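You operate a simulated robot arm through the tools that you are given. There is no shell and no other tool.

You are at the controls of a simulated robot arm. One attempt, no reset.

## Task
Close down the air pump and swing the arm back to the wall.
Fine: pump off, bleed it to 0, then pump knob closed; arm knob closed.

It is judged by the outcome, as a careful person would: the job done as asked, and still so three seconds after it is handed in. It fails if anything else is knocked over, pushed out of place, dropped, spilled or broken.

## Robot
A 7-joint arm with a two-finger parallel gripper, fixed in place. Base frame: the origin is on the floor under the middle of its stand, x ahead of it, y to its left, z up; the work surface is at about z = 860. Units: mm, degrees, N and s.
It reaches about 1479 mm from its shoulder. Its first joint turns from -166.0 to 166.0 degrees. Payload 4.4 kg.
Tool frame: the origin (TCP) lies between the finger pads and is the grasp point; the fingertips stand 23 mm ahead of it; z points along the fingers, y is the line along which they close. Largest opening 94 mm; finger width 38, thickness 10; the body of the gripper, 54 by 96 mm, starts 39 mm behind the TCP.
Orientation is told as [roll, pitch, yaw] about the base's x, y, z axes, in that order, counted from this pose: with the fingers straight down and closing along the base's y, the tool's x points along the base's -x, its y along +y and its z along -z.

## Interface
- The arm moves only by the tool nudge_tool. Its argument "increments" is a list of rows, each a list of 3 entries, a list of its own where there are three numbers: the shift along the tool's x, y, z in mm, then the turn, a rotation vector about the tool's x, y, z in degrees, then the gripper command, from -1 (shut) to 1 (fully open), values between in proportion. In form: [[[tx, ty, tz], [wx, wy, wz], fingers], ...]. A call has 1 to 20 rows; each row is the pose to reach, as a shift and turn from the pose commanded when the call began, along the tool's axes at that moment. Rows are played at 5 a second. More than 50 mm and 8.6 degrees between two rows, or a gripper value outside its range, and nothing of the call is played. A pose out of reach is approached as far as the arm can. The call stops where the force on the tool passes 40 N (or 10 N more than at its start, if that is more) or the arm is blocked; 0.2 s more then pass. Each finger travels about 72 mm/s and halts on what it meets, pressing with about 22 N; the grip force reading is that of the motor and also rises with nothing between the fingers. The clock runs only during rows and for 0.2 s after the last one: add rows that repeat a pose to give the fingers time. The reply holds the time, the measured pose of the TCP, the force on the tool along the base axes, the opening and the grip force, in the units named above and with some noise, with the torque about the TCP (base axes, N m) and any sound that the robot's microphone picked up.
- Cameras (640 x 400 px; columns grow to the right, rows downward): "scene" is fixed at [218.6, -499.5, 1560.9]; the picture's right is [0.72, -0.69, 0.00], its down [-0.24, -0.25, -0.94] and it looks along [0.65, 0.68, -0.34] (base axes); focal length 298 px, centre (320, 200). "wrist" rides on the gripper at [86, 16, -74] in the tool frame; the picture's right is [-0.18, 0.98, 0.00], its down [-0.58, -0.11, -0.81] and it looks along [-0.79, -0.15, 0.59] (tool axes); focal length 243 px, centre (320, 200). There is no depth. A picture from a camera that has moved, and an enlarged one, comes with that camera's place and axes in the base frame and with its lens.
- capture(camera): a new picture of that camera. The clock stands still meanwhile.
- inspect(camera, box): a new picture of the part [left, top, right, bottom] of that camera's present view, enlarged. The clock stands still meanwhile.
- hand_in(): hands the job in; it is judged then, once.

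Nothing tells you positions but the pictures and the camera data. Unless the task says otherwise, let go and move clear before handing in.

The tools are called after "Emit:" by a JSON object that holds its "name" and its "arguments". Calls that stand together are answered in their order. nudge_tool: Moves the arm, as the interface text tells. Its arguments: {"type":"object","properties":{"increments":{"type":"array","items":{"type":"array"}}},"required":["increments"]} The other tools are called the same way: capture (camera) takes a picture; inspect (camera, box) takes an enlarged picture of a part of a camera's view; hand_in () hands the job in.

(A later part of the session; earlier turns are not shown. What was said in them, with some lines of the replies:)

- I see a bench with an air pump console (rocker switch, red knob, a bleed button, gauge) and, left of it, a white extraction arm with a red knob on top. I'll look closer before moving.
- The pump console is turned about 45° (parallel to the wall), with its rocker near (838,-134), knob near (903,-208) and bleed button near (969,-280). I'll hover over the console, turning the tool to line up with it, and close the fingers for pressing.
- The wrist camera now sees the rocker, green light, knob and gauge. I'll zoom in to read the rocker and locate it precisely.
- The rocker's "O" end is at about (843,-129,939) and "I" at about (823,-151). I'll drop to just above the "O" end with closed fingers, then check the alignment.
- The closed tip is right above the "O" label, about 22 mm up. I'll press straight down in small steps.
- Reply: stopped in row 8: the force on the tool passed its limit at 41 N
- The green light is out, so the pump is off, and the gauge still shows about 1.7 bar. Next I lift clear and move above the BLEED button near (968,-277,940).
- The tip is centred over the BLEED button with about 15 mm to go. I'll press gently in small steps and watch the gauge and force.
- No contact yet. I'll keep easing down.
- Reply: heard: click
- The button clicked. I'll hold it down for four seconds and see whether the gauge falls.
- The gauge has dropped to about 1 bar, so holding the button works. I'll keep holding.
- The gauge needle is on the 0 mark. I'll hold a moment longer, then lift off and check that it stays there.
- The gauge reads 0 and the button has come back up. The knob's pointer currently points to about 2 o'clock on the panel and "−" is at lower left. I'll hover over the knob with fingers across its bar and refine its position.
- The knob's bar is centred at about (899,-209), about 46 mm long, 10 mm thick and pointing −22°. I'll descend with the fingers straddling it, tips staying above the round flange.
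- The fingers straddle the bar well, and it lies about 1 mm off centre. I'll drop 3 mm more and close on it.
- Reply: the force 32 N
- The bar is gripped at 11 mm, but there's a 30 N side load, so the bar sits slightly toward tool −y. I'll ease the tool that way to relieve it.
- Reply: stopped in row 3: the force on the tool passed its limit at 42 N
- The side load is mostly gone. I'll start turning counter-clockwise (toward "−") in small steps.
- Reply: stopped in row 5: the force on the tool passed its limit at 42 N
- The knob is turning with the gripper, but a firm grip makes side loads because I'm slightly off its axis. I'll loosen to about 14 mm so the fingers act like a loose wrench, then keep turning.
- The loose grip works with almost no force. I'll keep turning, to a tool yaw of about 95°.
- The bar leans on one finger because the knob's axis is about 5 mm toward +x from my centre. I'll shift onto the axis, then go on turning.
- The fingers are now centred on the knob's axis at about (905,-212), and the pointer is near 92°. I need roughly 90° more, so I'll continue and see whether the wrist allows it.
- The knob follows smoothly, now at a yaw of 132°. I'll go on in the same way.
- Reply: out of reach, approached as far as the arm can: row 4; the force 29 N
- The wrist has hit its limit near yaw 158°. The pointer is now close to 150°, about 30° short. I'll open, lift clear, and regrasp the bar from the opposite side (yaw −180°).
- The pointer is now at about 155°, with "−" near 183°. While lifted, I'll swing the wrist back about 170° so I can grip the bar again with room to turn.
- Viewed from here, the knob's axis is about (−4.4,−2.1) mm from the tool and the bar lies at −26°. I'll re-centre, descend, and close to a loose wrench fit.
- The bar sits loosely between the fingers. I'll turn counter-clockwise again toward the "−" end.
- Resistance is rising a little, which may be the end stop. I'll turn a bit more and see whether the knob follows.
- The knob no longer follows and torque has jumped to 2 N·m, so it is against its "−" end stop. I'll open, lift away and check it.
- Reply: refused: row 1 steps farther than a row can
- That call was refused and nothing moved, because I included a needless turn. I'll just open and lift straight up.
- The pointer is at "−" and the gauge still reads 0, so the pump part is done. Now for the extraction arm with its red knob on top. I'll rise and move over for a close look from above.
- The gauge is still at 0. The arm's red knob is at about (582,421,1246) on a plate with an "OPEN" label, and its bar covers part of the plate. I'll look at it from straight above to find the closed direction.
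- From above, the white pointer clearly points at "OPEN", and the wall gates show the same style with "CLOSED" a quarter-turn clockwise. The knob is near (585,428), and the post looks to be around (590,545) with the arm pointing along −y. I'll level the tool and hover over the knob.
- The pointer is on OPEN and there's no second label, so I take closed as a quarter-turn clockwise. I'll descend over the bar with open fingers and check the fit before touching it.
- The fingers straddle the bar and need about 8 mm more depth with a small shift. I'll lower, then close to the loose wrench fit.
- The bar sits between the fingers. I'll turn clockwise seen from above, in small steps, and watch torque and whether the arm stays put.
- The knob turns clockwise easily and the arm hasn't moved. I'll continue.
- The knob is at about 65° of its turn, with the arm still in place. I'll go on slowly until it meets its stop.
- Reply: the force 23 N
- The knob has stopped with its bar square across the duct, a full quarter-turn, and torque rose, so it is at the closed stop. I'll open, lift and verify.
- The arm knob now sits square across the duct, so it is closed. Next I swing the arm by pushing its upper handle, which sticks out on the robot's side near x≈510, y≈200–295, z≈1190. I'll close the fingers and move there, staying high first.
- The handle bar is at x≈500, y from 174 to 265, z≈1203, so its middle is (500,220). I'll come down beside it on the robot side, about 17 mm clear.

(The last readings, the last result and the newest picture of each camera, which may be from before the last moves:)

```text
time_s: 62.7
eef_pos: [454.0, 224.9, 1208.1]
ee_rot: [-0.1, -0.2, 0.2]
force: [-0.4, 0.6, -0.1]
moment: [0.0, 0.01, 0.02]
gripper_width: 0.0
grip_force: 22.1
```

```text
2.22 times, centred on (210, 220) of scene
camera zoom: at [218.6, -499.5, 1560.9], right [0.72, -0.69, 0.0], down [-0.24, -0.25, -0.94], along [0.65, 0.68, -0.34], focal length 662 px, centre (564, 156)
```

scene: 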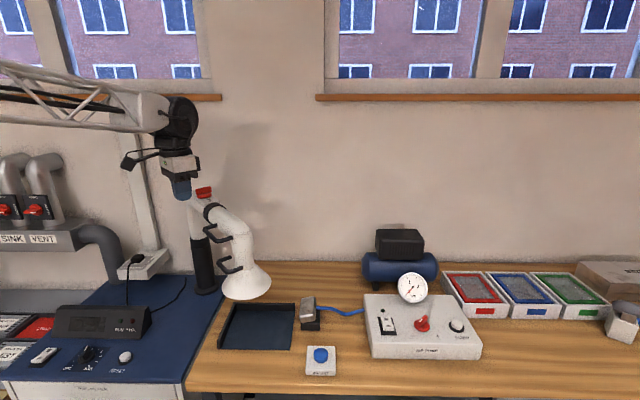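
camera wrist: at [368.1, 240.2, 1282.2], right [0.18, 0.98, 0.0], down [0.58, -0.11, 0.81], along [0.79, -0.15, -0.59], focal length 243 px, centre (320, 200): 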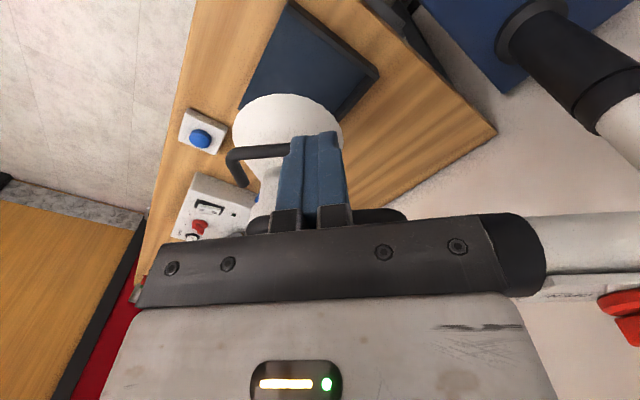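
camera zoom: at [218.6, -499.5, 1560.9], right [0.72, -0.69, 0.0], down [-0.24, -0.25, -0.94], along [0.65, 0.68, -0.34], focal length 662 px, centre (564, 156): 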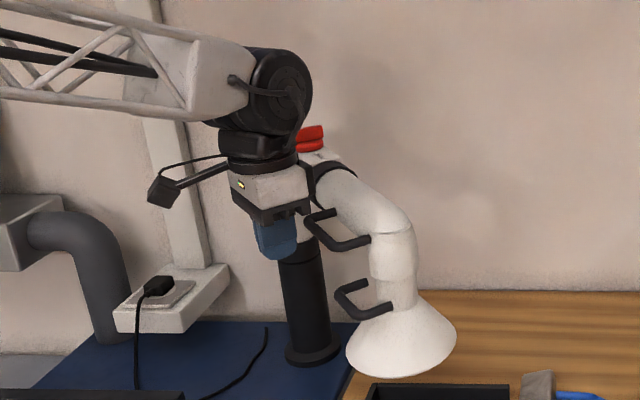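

The fingers are beside the handle. I'll push gently toward the wall (+x) and watch the force and whether the arm moves.

Emit:
{"name": "nudge_tool", "arguments": {"increments": [[[-8, 0, 0], [0, 0, 0], -1], [[-16, 0, 0], [0, 0, 0], -1], [[-22, 0, 0], [0, 0, 0], -1], [[-28, 0, 0], [0, 0, 0], -1], [[-34, 0, 0], [0, 0, 0], -1], [[-40, 0, 0], [0, 0, 0], -1]]}}

Emit:
{"name": "inspect", "arguments": {"camera": "scene", "box": [120, 130, 300, 310]}}

Emit:
{"name": "capture", "arguments": {"camera": "wrist"}}

```text
time_s: 64.1
eef_pos: [497.2, 225.3, 1207.5]
ee_rot: [-0.1, -0.1, 0.2]
force: [-3.2, -0.7, -1.1]
moment: [0.0, 0.07, -0.04]
gripper_width: 0.2
grip_force: 22.1
```

```text
2.22 times, centred on (210, 220) of scene
camera zoom: at [218.6, -499.5, 1560.9], right [0.72, -0.69, 0.0], down [-0.24, -0.25, -0.94], along [0.65, 0.68, -0.34], focal length 662 px, centre (564, 156)
```

zoom: 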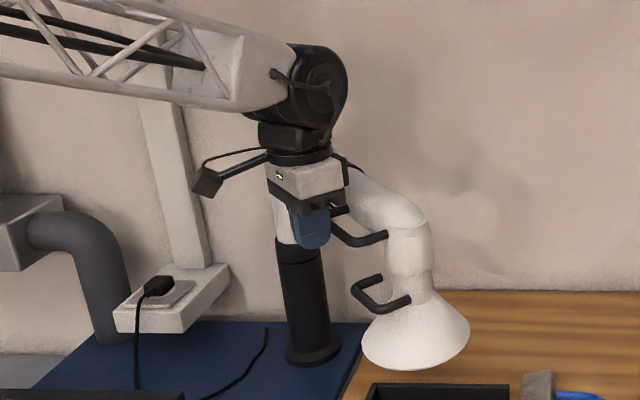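

```text
taken
camera wrist: at [409.7, 240.8, 1280.7], right [0.18, 0.98, 0.0], down [0.58, -0.11, 0.81], along [0.79, -0.15, -0.59], focal length 243 px, centre (320, 200)
```

wrist: 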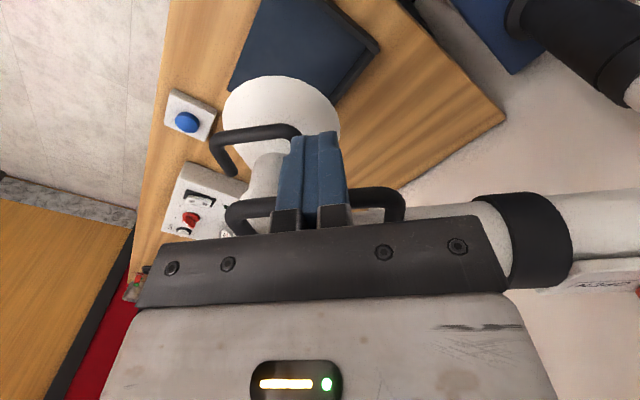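

The arm moves freely with only about 3 N. I'll follow its arc around the post at (590,545) in 2° steps for 20°.

Emit:
{"name": "nudge_tool", "arguments": {"increments": [[[-11.3, -3.1, 0], [0, 0, -2], -1], [[-22.7, -5.8, 0], [0, 0, -4], -1], [[-34.2, -8.1, 0], [0, 0, -6], -1], [[-45.7, -9.9, 0], [0, 0, -8], -1], [[-57.3, -11.4, 0], [0, 0, -10], -1], [[-69, -12.5, 0], [0, 0, -12], -1], [[-80.7, -13.2, 0], [0, 0, -14], -1], [[-92.4, -13.4, 0], [0, 0, -16], -1], [[-104.1, -13.3, 0], [0, 0, -18], -1], [[-115.8, -12.7, 0], [0, 0, -20], -1]]}}

Emit:
{"name": "capture", "arguments": {"camera": "scene"}}

Emit:
{"name": "capture", "arguments": {"camera": "wrist"}}

```text
time_s: 66.3
eef_pos: [612.8, 213.8, 1207.7]
ee_rot: [0.0, -0.1, 20.2]
force: [-0.8, -0.1, 0.2]
moment: [-0.01, -0.01, 0.01]
gripper_width: 0.0
grip_force: 22.0
```

```text
taken
```

scene: 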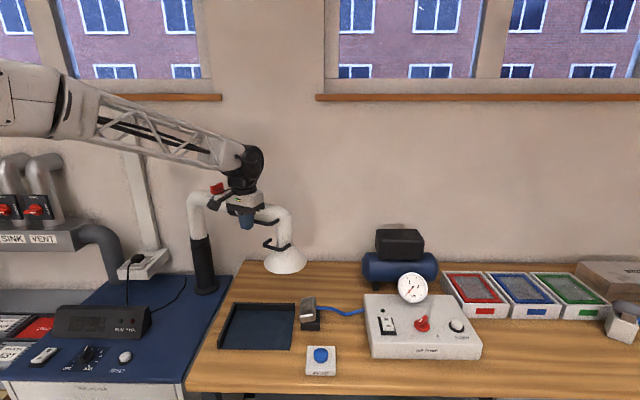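

```text
taken
camera wrist: at [525.3, 197.8, 1281.0], right [-0.17, 0.99, 0.0], down [0.58, 0.1, 0.81], along [0.8, 0.13, -0.59], focal length 243 px, centre (320, 200)
```

wrist: 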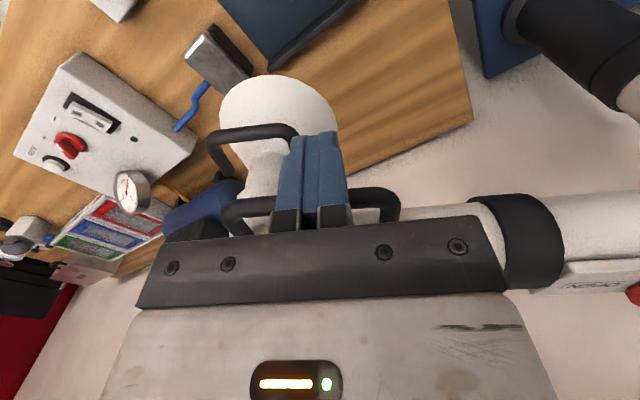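

It moves smoothly and is about halfway. The same arc in the tool frame continues it for another 20°.

Emit:
{"name": "nudge_tool", "arguments": {"increments": [[[-11.3, -3.1, 0], [0, 0, -2], -1], [[-22.7, -5.8, 0], [0, 0, -4], -1], [[-34.2, -8.1, 0], [0, 0, -6], -1], [[-45.7, -9.9, 0], [0, 0, -8], -1], [[-57.3, -11.4, 0], [0, 0, -10], -1], [[-69, -12.5, 0], [0, 0, -12], -1], [[-80.7, -13.2, 0], [0, 0, -14], -1], [[-92.4, -13.4, 0], [0, 0, -16], -1]]}}

Emit:
{"name": "capture", "arguments": {"camera": "scene"}}

Emit:
{"name": "capture", "arguments": {"camera": "wrist"}}

```text
time_s: 68.1
eef_pos: [703.0, 232.8, 1208.0]
ee_rot: [0.0, 0.0, 36.2]
force: [-2.1, -2.8, -1.3]
moment: [-0.03, 0.05, -0.03]
gripper_width: 0.1
grip_force: 22.3
```

```text
taken
```

scene: 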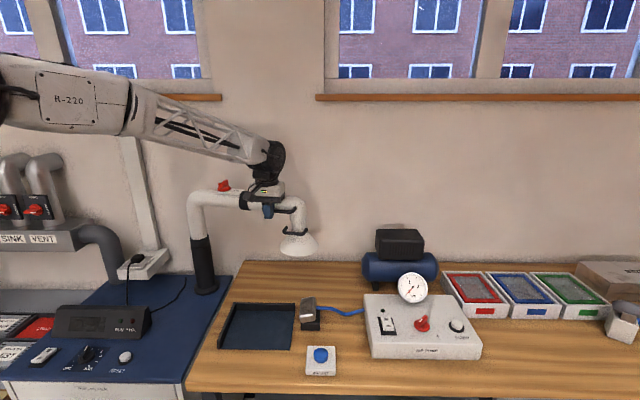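

```text
taken
camera wrist: at [622.9, 194.6, 1280.7], right [-0.43, 0.9, 0.0], down [0.53, 0.26, 0.81], along [0.73, 0.35, -0.59], focal length 243 px, centre (320, 200)
```

wrist: 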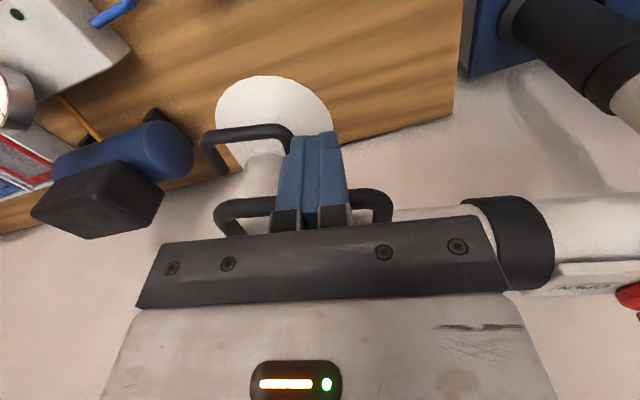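

The arm is nearly parallel to the wall and still moving freely. I'll continue in smaller steps and watch for the end stop or the wall.

Emit:
{"name": "nudge_tool", "arguments": {"increments": [[[-8.5, -2.2, 0], [0, 0, -1.5], -1], [[-17, -4.2, 0], [0, 0, -3], -1], [[-25.6, -6, 0], [0, 0, -4.5], -1], [[-34.2, -7.6, 0], [0, 0, -6], -1], [[-42.8, -9, 0], [0, 0, -7.5], -1]]}}

Emit:
{"name": "inspect", "arguments": {"camera": "scene", "box": [160, 120, 360, 310]}}

Emit:
{"name": "capture", "arguments": {"camera": "wrist"}}

```text
time_s: 69.3
eef_pos: [744.9, 252.4, 1206.1]
ee_rot: [-0.1, 0.0, 43.7]
force: [-1.3, -2.3, 2.3]
moment: [0.01, -0.08, -0.06]
gripper_width: 0.2
grip_force: 21.8
```

```text
2.11 times, centred on (260, 215) of scene
camera zoom: at [218.6, -499.5, 1560.9], right [0.72, -0.69, 0.0], down [-0.24, -0.25, -0.94], along [0.65, 0.68, -0.34], focal length 627 px, centre (446, 168)
```

zoom: 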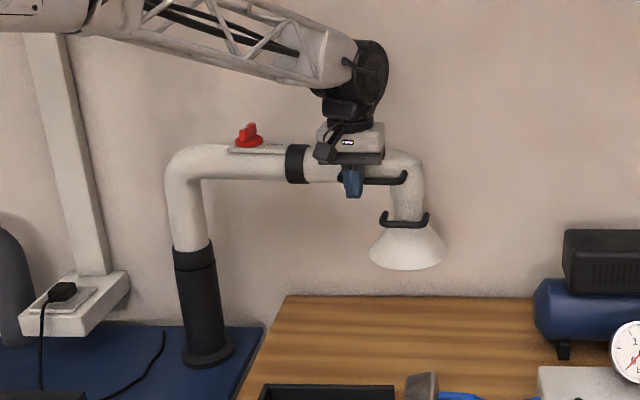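

```text
taken
camera wrist: at [670.1, 203.5, 1279.1], right [-0.55, 0.84, 0.0], down [0.49, 0.32, 0.81], along [0.68, 0.44, -0.59], focal length 243 px, centre (320, 200)
```

wrist: 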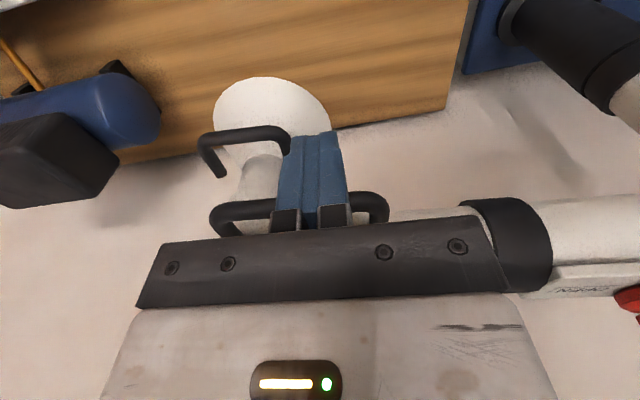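

The arm is now about parallel to the wall. I'll creep further to see whether there's an end stop.

Emit:
{"name": "nudge_tool", "arguments": {"increments": [[[-5.7, -1.5, 0], [0, 0, -1], -1], [[-11.3, -2.9, 0], [0, 0, -2], -1], [[-17, -4.2, 0], [0, 0, -3], -1], [[-22.7, -5.4, 0], [0, 0, -4], -1]]}}

Emit:
{"name": "inspect", "arguments": {"camera": "scene", "box": [160, 120, 360, 310]}}

Emit:
{"name": "capture", "arguments": {"camera": "wrist"}}

```text
time_s: 70.3
eef_pos: [764.8, 263.5, 1207.6]
ee_rot: [-0.1, 0.1, 47.7]
force: [-7.8, -8.5, -1.0]
moment: [-0.11, 0.04, -0.05]
gripper_width: 0.1
grip_force: 21.4
```

```text
2.11 times, centred on (260, 215) of scene
camera zoom: at [218.6, -499.5, 1560.9], right [0.72, -0.69, 0.0], down [-0.24, -0.25, -0.94], along [0.65, 0.68, -0.34], focal length 627 px, centre (446, 168)
```

zoom: 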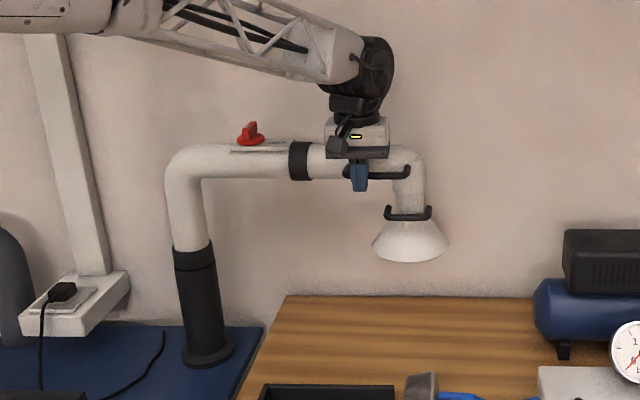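

```text
taken
camera wrist: at [693.8, 210.1, 1281.0], right [-0.6, 0.8, 0.0], down [0.47, 0.36, 0.81], along [0.64, 0.49, -0.59], focal length 243 px, centre (320, 200)
```

wrist: 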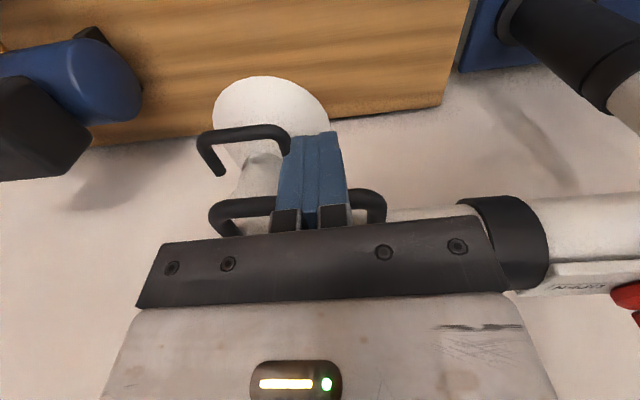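

Resistance rose to about 11 N. I'll creep on a little to see whether this is the end stop.

Emit:
{"name": "nudge_tool", "arguments": {"increments": [[[-4, -1, 0], [0, 0, -0.7], -1], [[-8, -2, 0], [0, 0, -1.4], -1], [[-12, -3, 0], [0, 0, -2.1], -1]]}}

Emit:
{"name": "inspect", "arguments": {"camera": "scene", "box": [160, 120, 360, 310]}}

```text
time_s: 70.7
eef_pos: [765.3, 262.5, 1206.5]
ee_rot: [-0.1, 0.1, 48.1]
force: [-16.6, -7.4, 2.7]
moment: [-0.06, 0.03, 0.1]
gripper_width: 0.1
grip_force: 22.2
stopped in row 1: the force on the tool passed its limit at 52 N (the readings are from after the stop); the commanded pose is now the measured one
```

```text
2.11 times, centred on (260, 215) of scene
camera zoom: at [218.6, -499.5, 1560.9], right [0.72, -0.69, 0.0], down [-0.24, -0.25, -0.94], along [0.65, 0.68, -0.34], focal length 627 px, centre (446, 168)
```

zoom: 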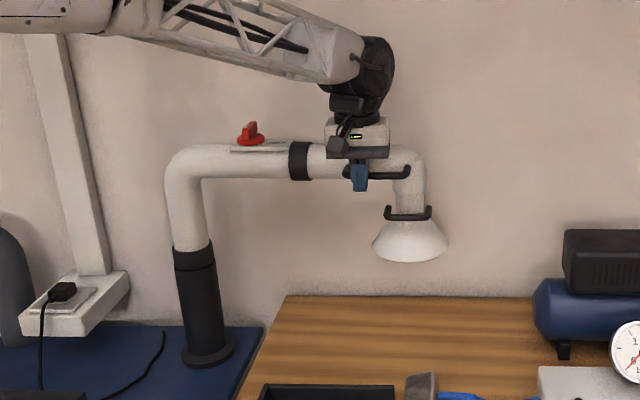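

The force jumped to over 40 N with no further travel, so the arm is at its stop against the wall. I'll back straight off the handle and then rise.

Emit:
{"name": "nudge_tool", "arguments": {"increments": [[[10, 0, 0], [0, 0, 0], -1], [[25, 0, 0], [0, 0, 0], -1], [[45, 0, 0], [0, 0, 0], -1], [[70, 0, 0], [0, 0, 0], -1], [[90, 0, -35], [0, 0, 0], -1], [[100, 0, -75], [0, 0, 0], -1], [[100, 0, -120], [0, 0, 0], -1], [[100, 0, -165], [0, 0, 0], -1], [[100, 0, -200], [0, 0, 0], -1]]}}

Emit:
{"name": "capture", "arguments": {"camera": "scene"}}

Emit:
{"name": "capture", "arguments": {"camera": "wrist"}}

Emit:
{"name": "inspect", "arguments": {"camera": "scene", "box": [160, 120, 360, 310]}}

Emit:
{"name": "inspect", "arguments": {"camera": "scene", "box": [350, 250, 490, 370]}}

```text
time_s: 72.7
eef_pos: [700.4, 188.1, 1407.1]
ee_rot: [0.0, 0.2, 48.1]
force: [0.4, -0.2, 1.3]
moment: [-0.01, 0.01, 0.0]
gripper_width: 0.0
grip_force: 22.4
```

```text
taken
```

scene: 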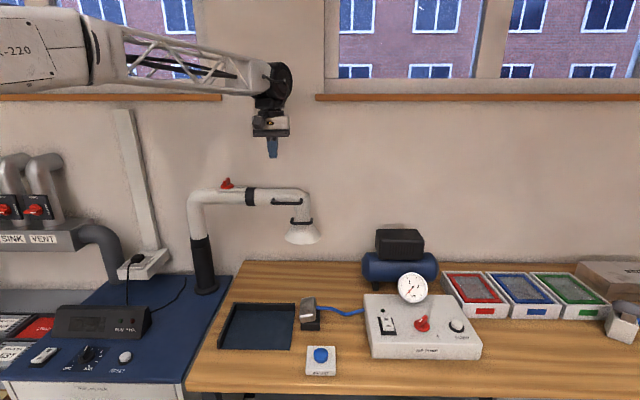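

```text
taken
camera wrist: at [629.4, 134.2, 1481.2], right [-0.61, 0.79, 0.0], down [0.47, 0.36, 0.8], along [0.64, 0.49, -0.59], focal length 243 px, centre (320, 200)
```

wrist: 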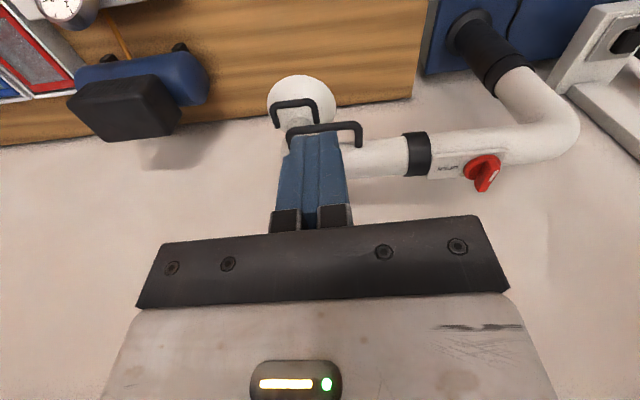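

```text
2.11 times, centred on (260, 215) of scene
camera zoom: at [218.6, -499.5, 1560.9], right [0.72, -0.69, 0.0], down [-0.24, -0.25, -0.94], along [0.65, 0.68, -0.34], focal length 627 px, centre (446, 168)
```

zoom: 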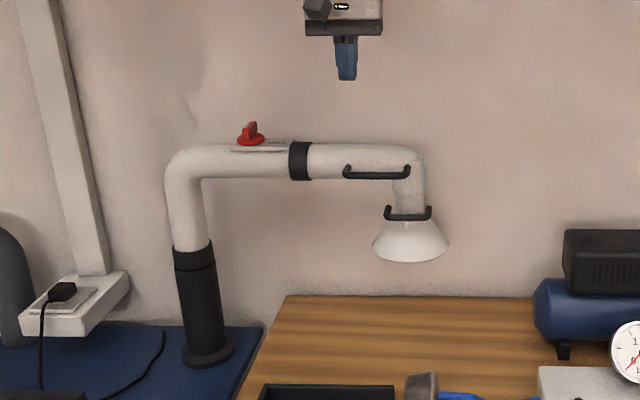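

```text
3.33 times, centred on (420, 310) of scene
camera zoom: at [218.6, -499.5, 1560.9], right [0.72, -0.69, 0.0], down [-0.24, -0.25, -0.94], along [0.65, 0.68, -0.34], focal length 992 px, centre (-13, -167)
```

zoom: 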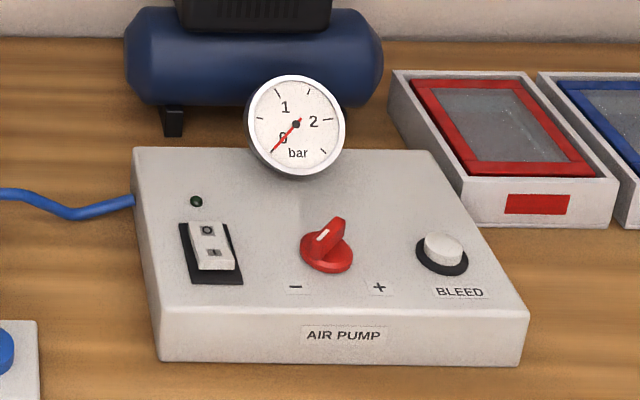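

The arm is parked along the wall, the gauge reads 0, the pump light is off and its knob is at "−". I'll take one last close look at the arm knob.

Emit:
{"name": "inspect", "arguments": {"camera": "wrist", "box": [400, 110, 560, 220]}}

Emit:
{"name": "inspect", "arguments": {"camera": "scene", "box": [190, 165, 260, 215]}}

```text
3.64 times, centred on (480, 165) of wrist
camera zoom: at [629.4, 134.2, 1481.2], right [-0.61, 0.79, 0.0], down [0.47, 0.36, 0.8], along [0.64, 0.49, -0.59], focal length 882 px, centre (-262, 327)
```

zoom: 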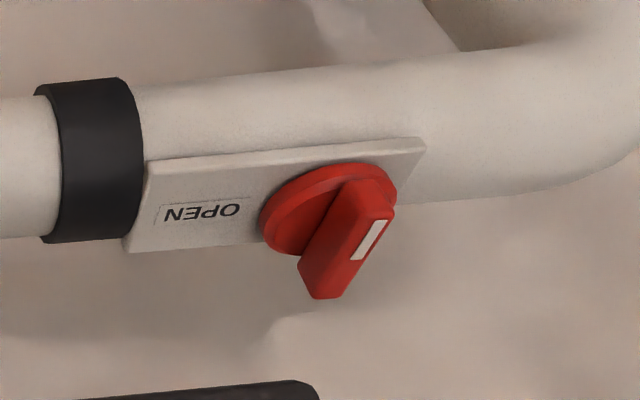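

```text
8.00 times, centred on (225, 190) of scene
camera zoom: at [218.6, -499.5, 1560.9], right [0.72, -0.69, 0.0], down [-0.24, -0.25, -0.94], along [0.65, 0.68, -0.34], focal length 2382 px, centre (1080, 280)
```

zoom: 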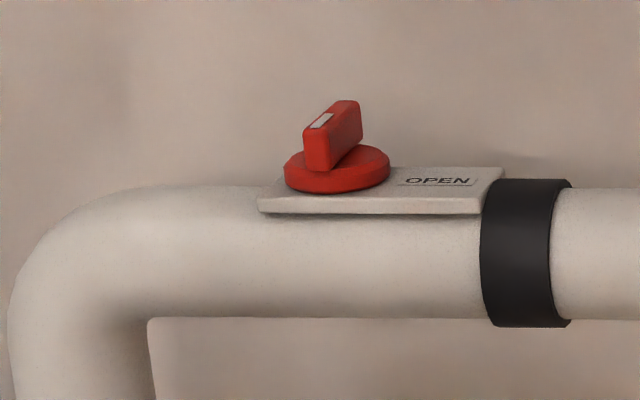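

The pump is off and bled to 0, and its knob is at the "−" stop. The arm is against its stop at the wall, and its knob bar measures about 90° from OPEN. The gripper is clear and nothing else has been disturbed, so I'm handing in.

Emit:
{"name": "hand_in", "arguments": {}}

```text
The job is handed in.
```

The air pump is shut down and the arm is back against the wall. I've handed the job in.

- **Pump:** I switched it off at the rocker, and the green light went out. I held BLEED until the gauge read 0, and it still reads 0.
- **Pump knob:** I turned it counter-clockwise to its "−" end stop.
- **Arm knob:** I turned it a quarter-turn clockwise from OPEN to its stop. Only OPEN is labelled there, so I took the closed direction from the wall gates. They show CLOSED a quarter-turn clockwise from OPEN.
- **Arm:** I swung it until it hit its stop, and it now lies along the wall.

The last pictures show nothing else moved or knocked over, and the gripper is clear of everything.
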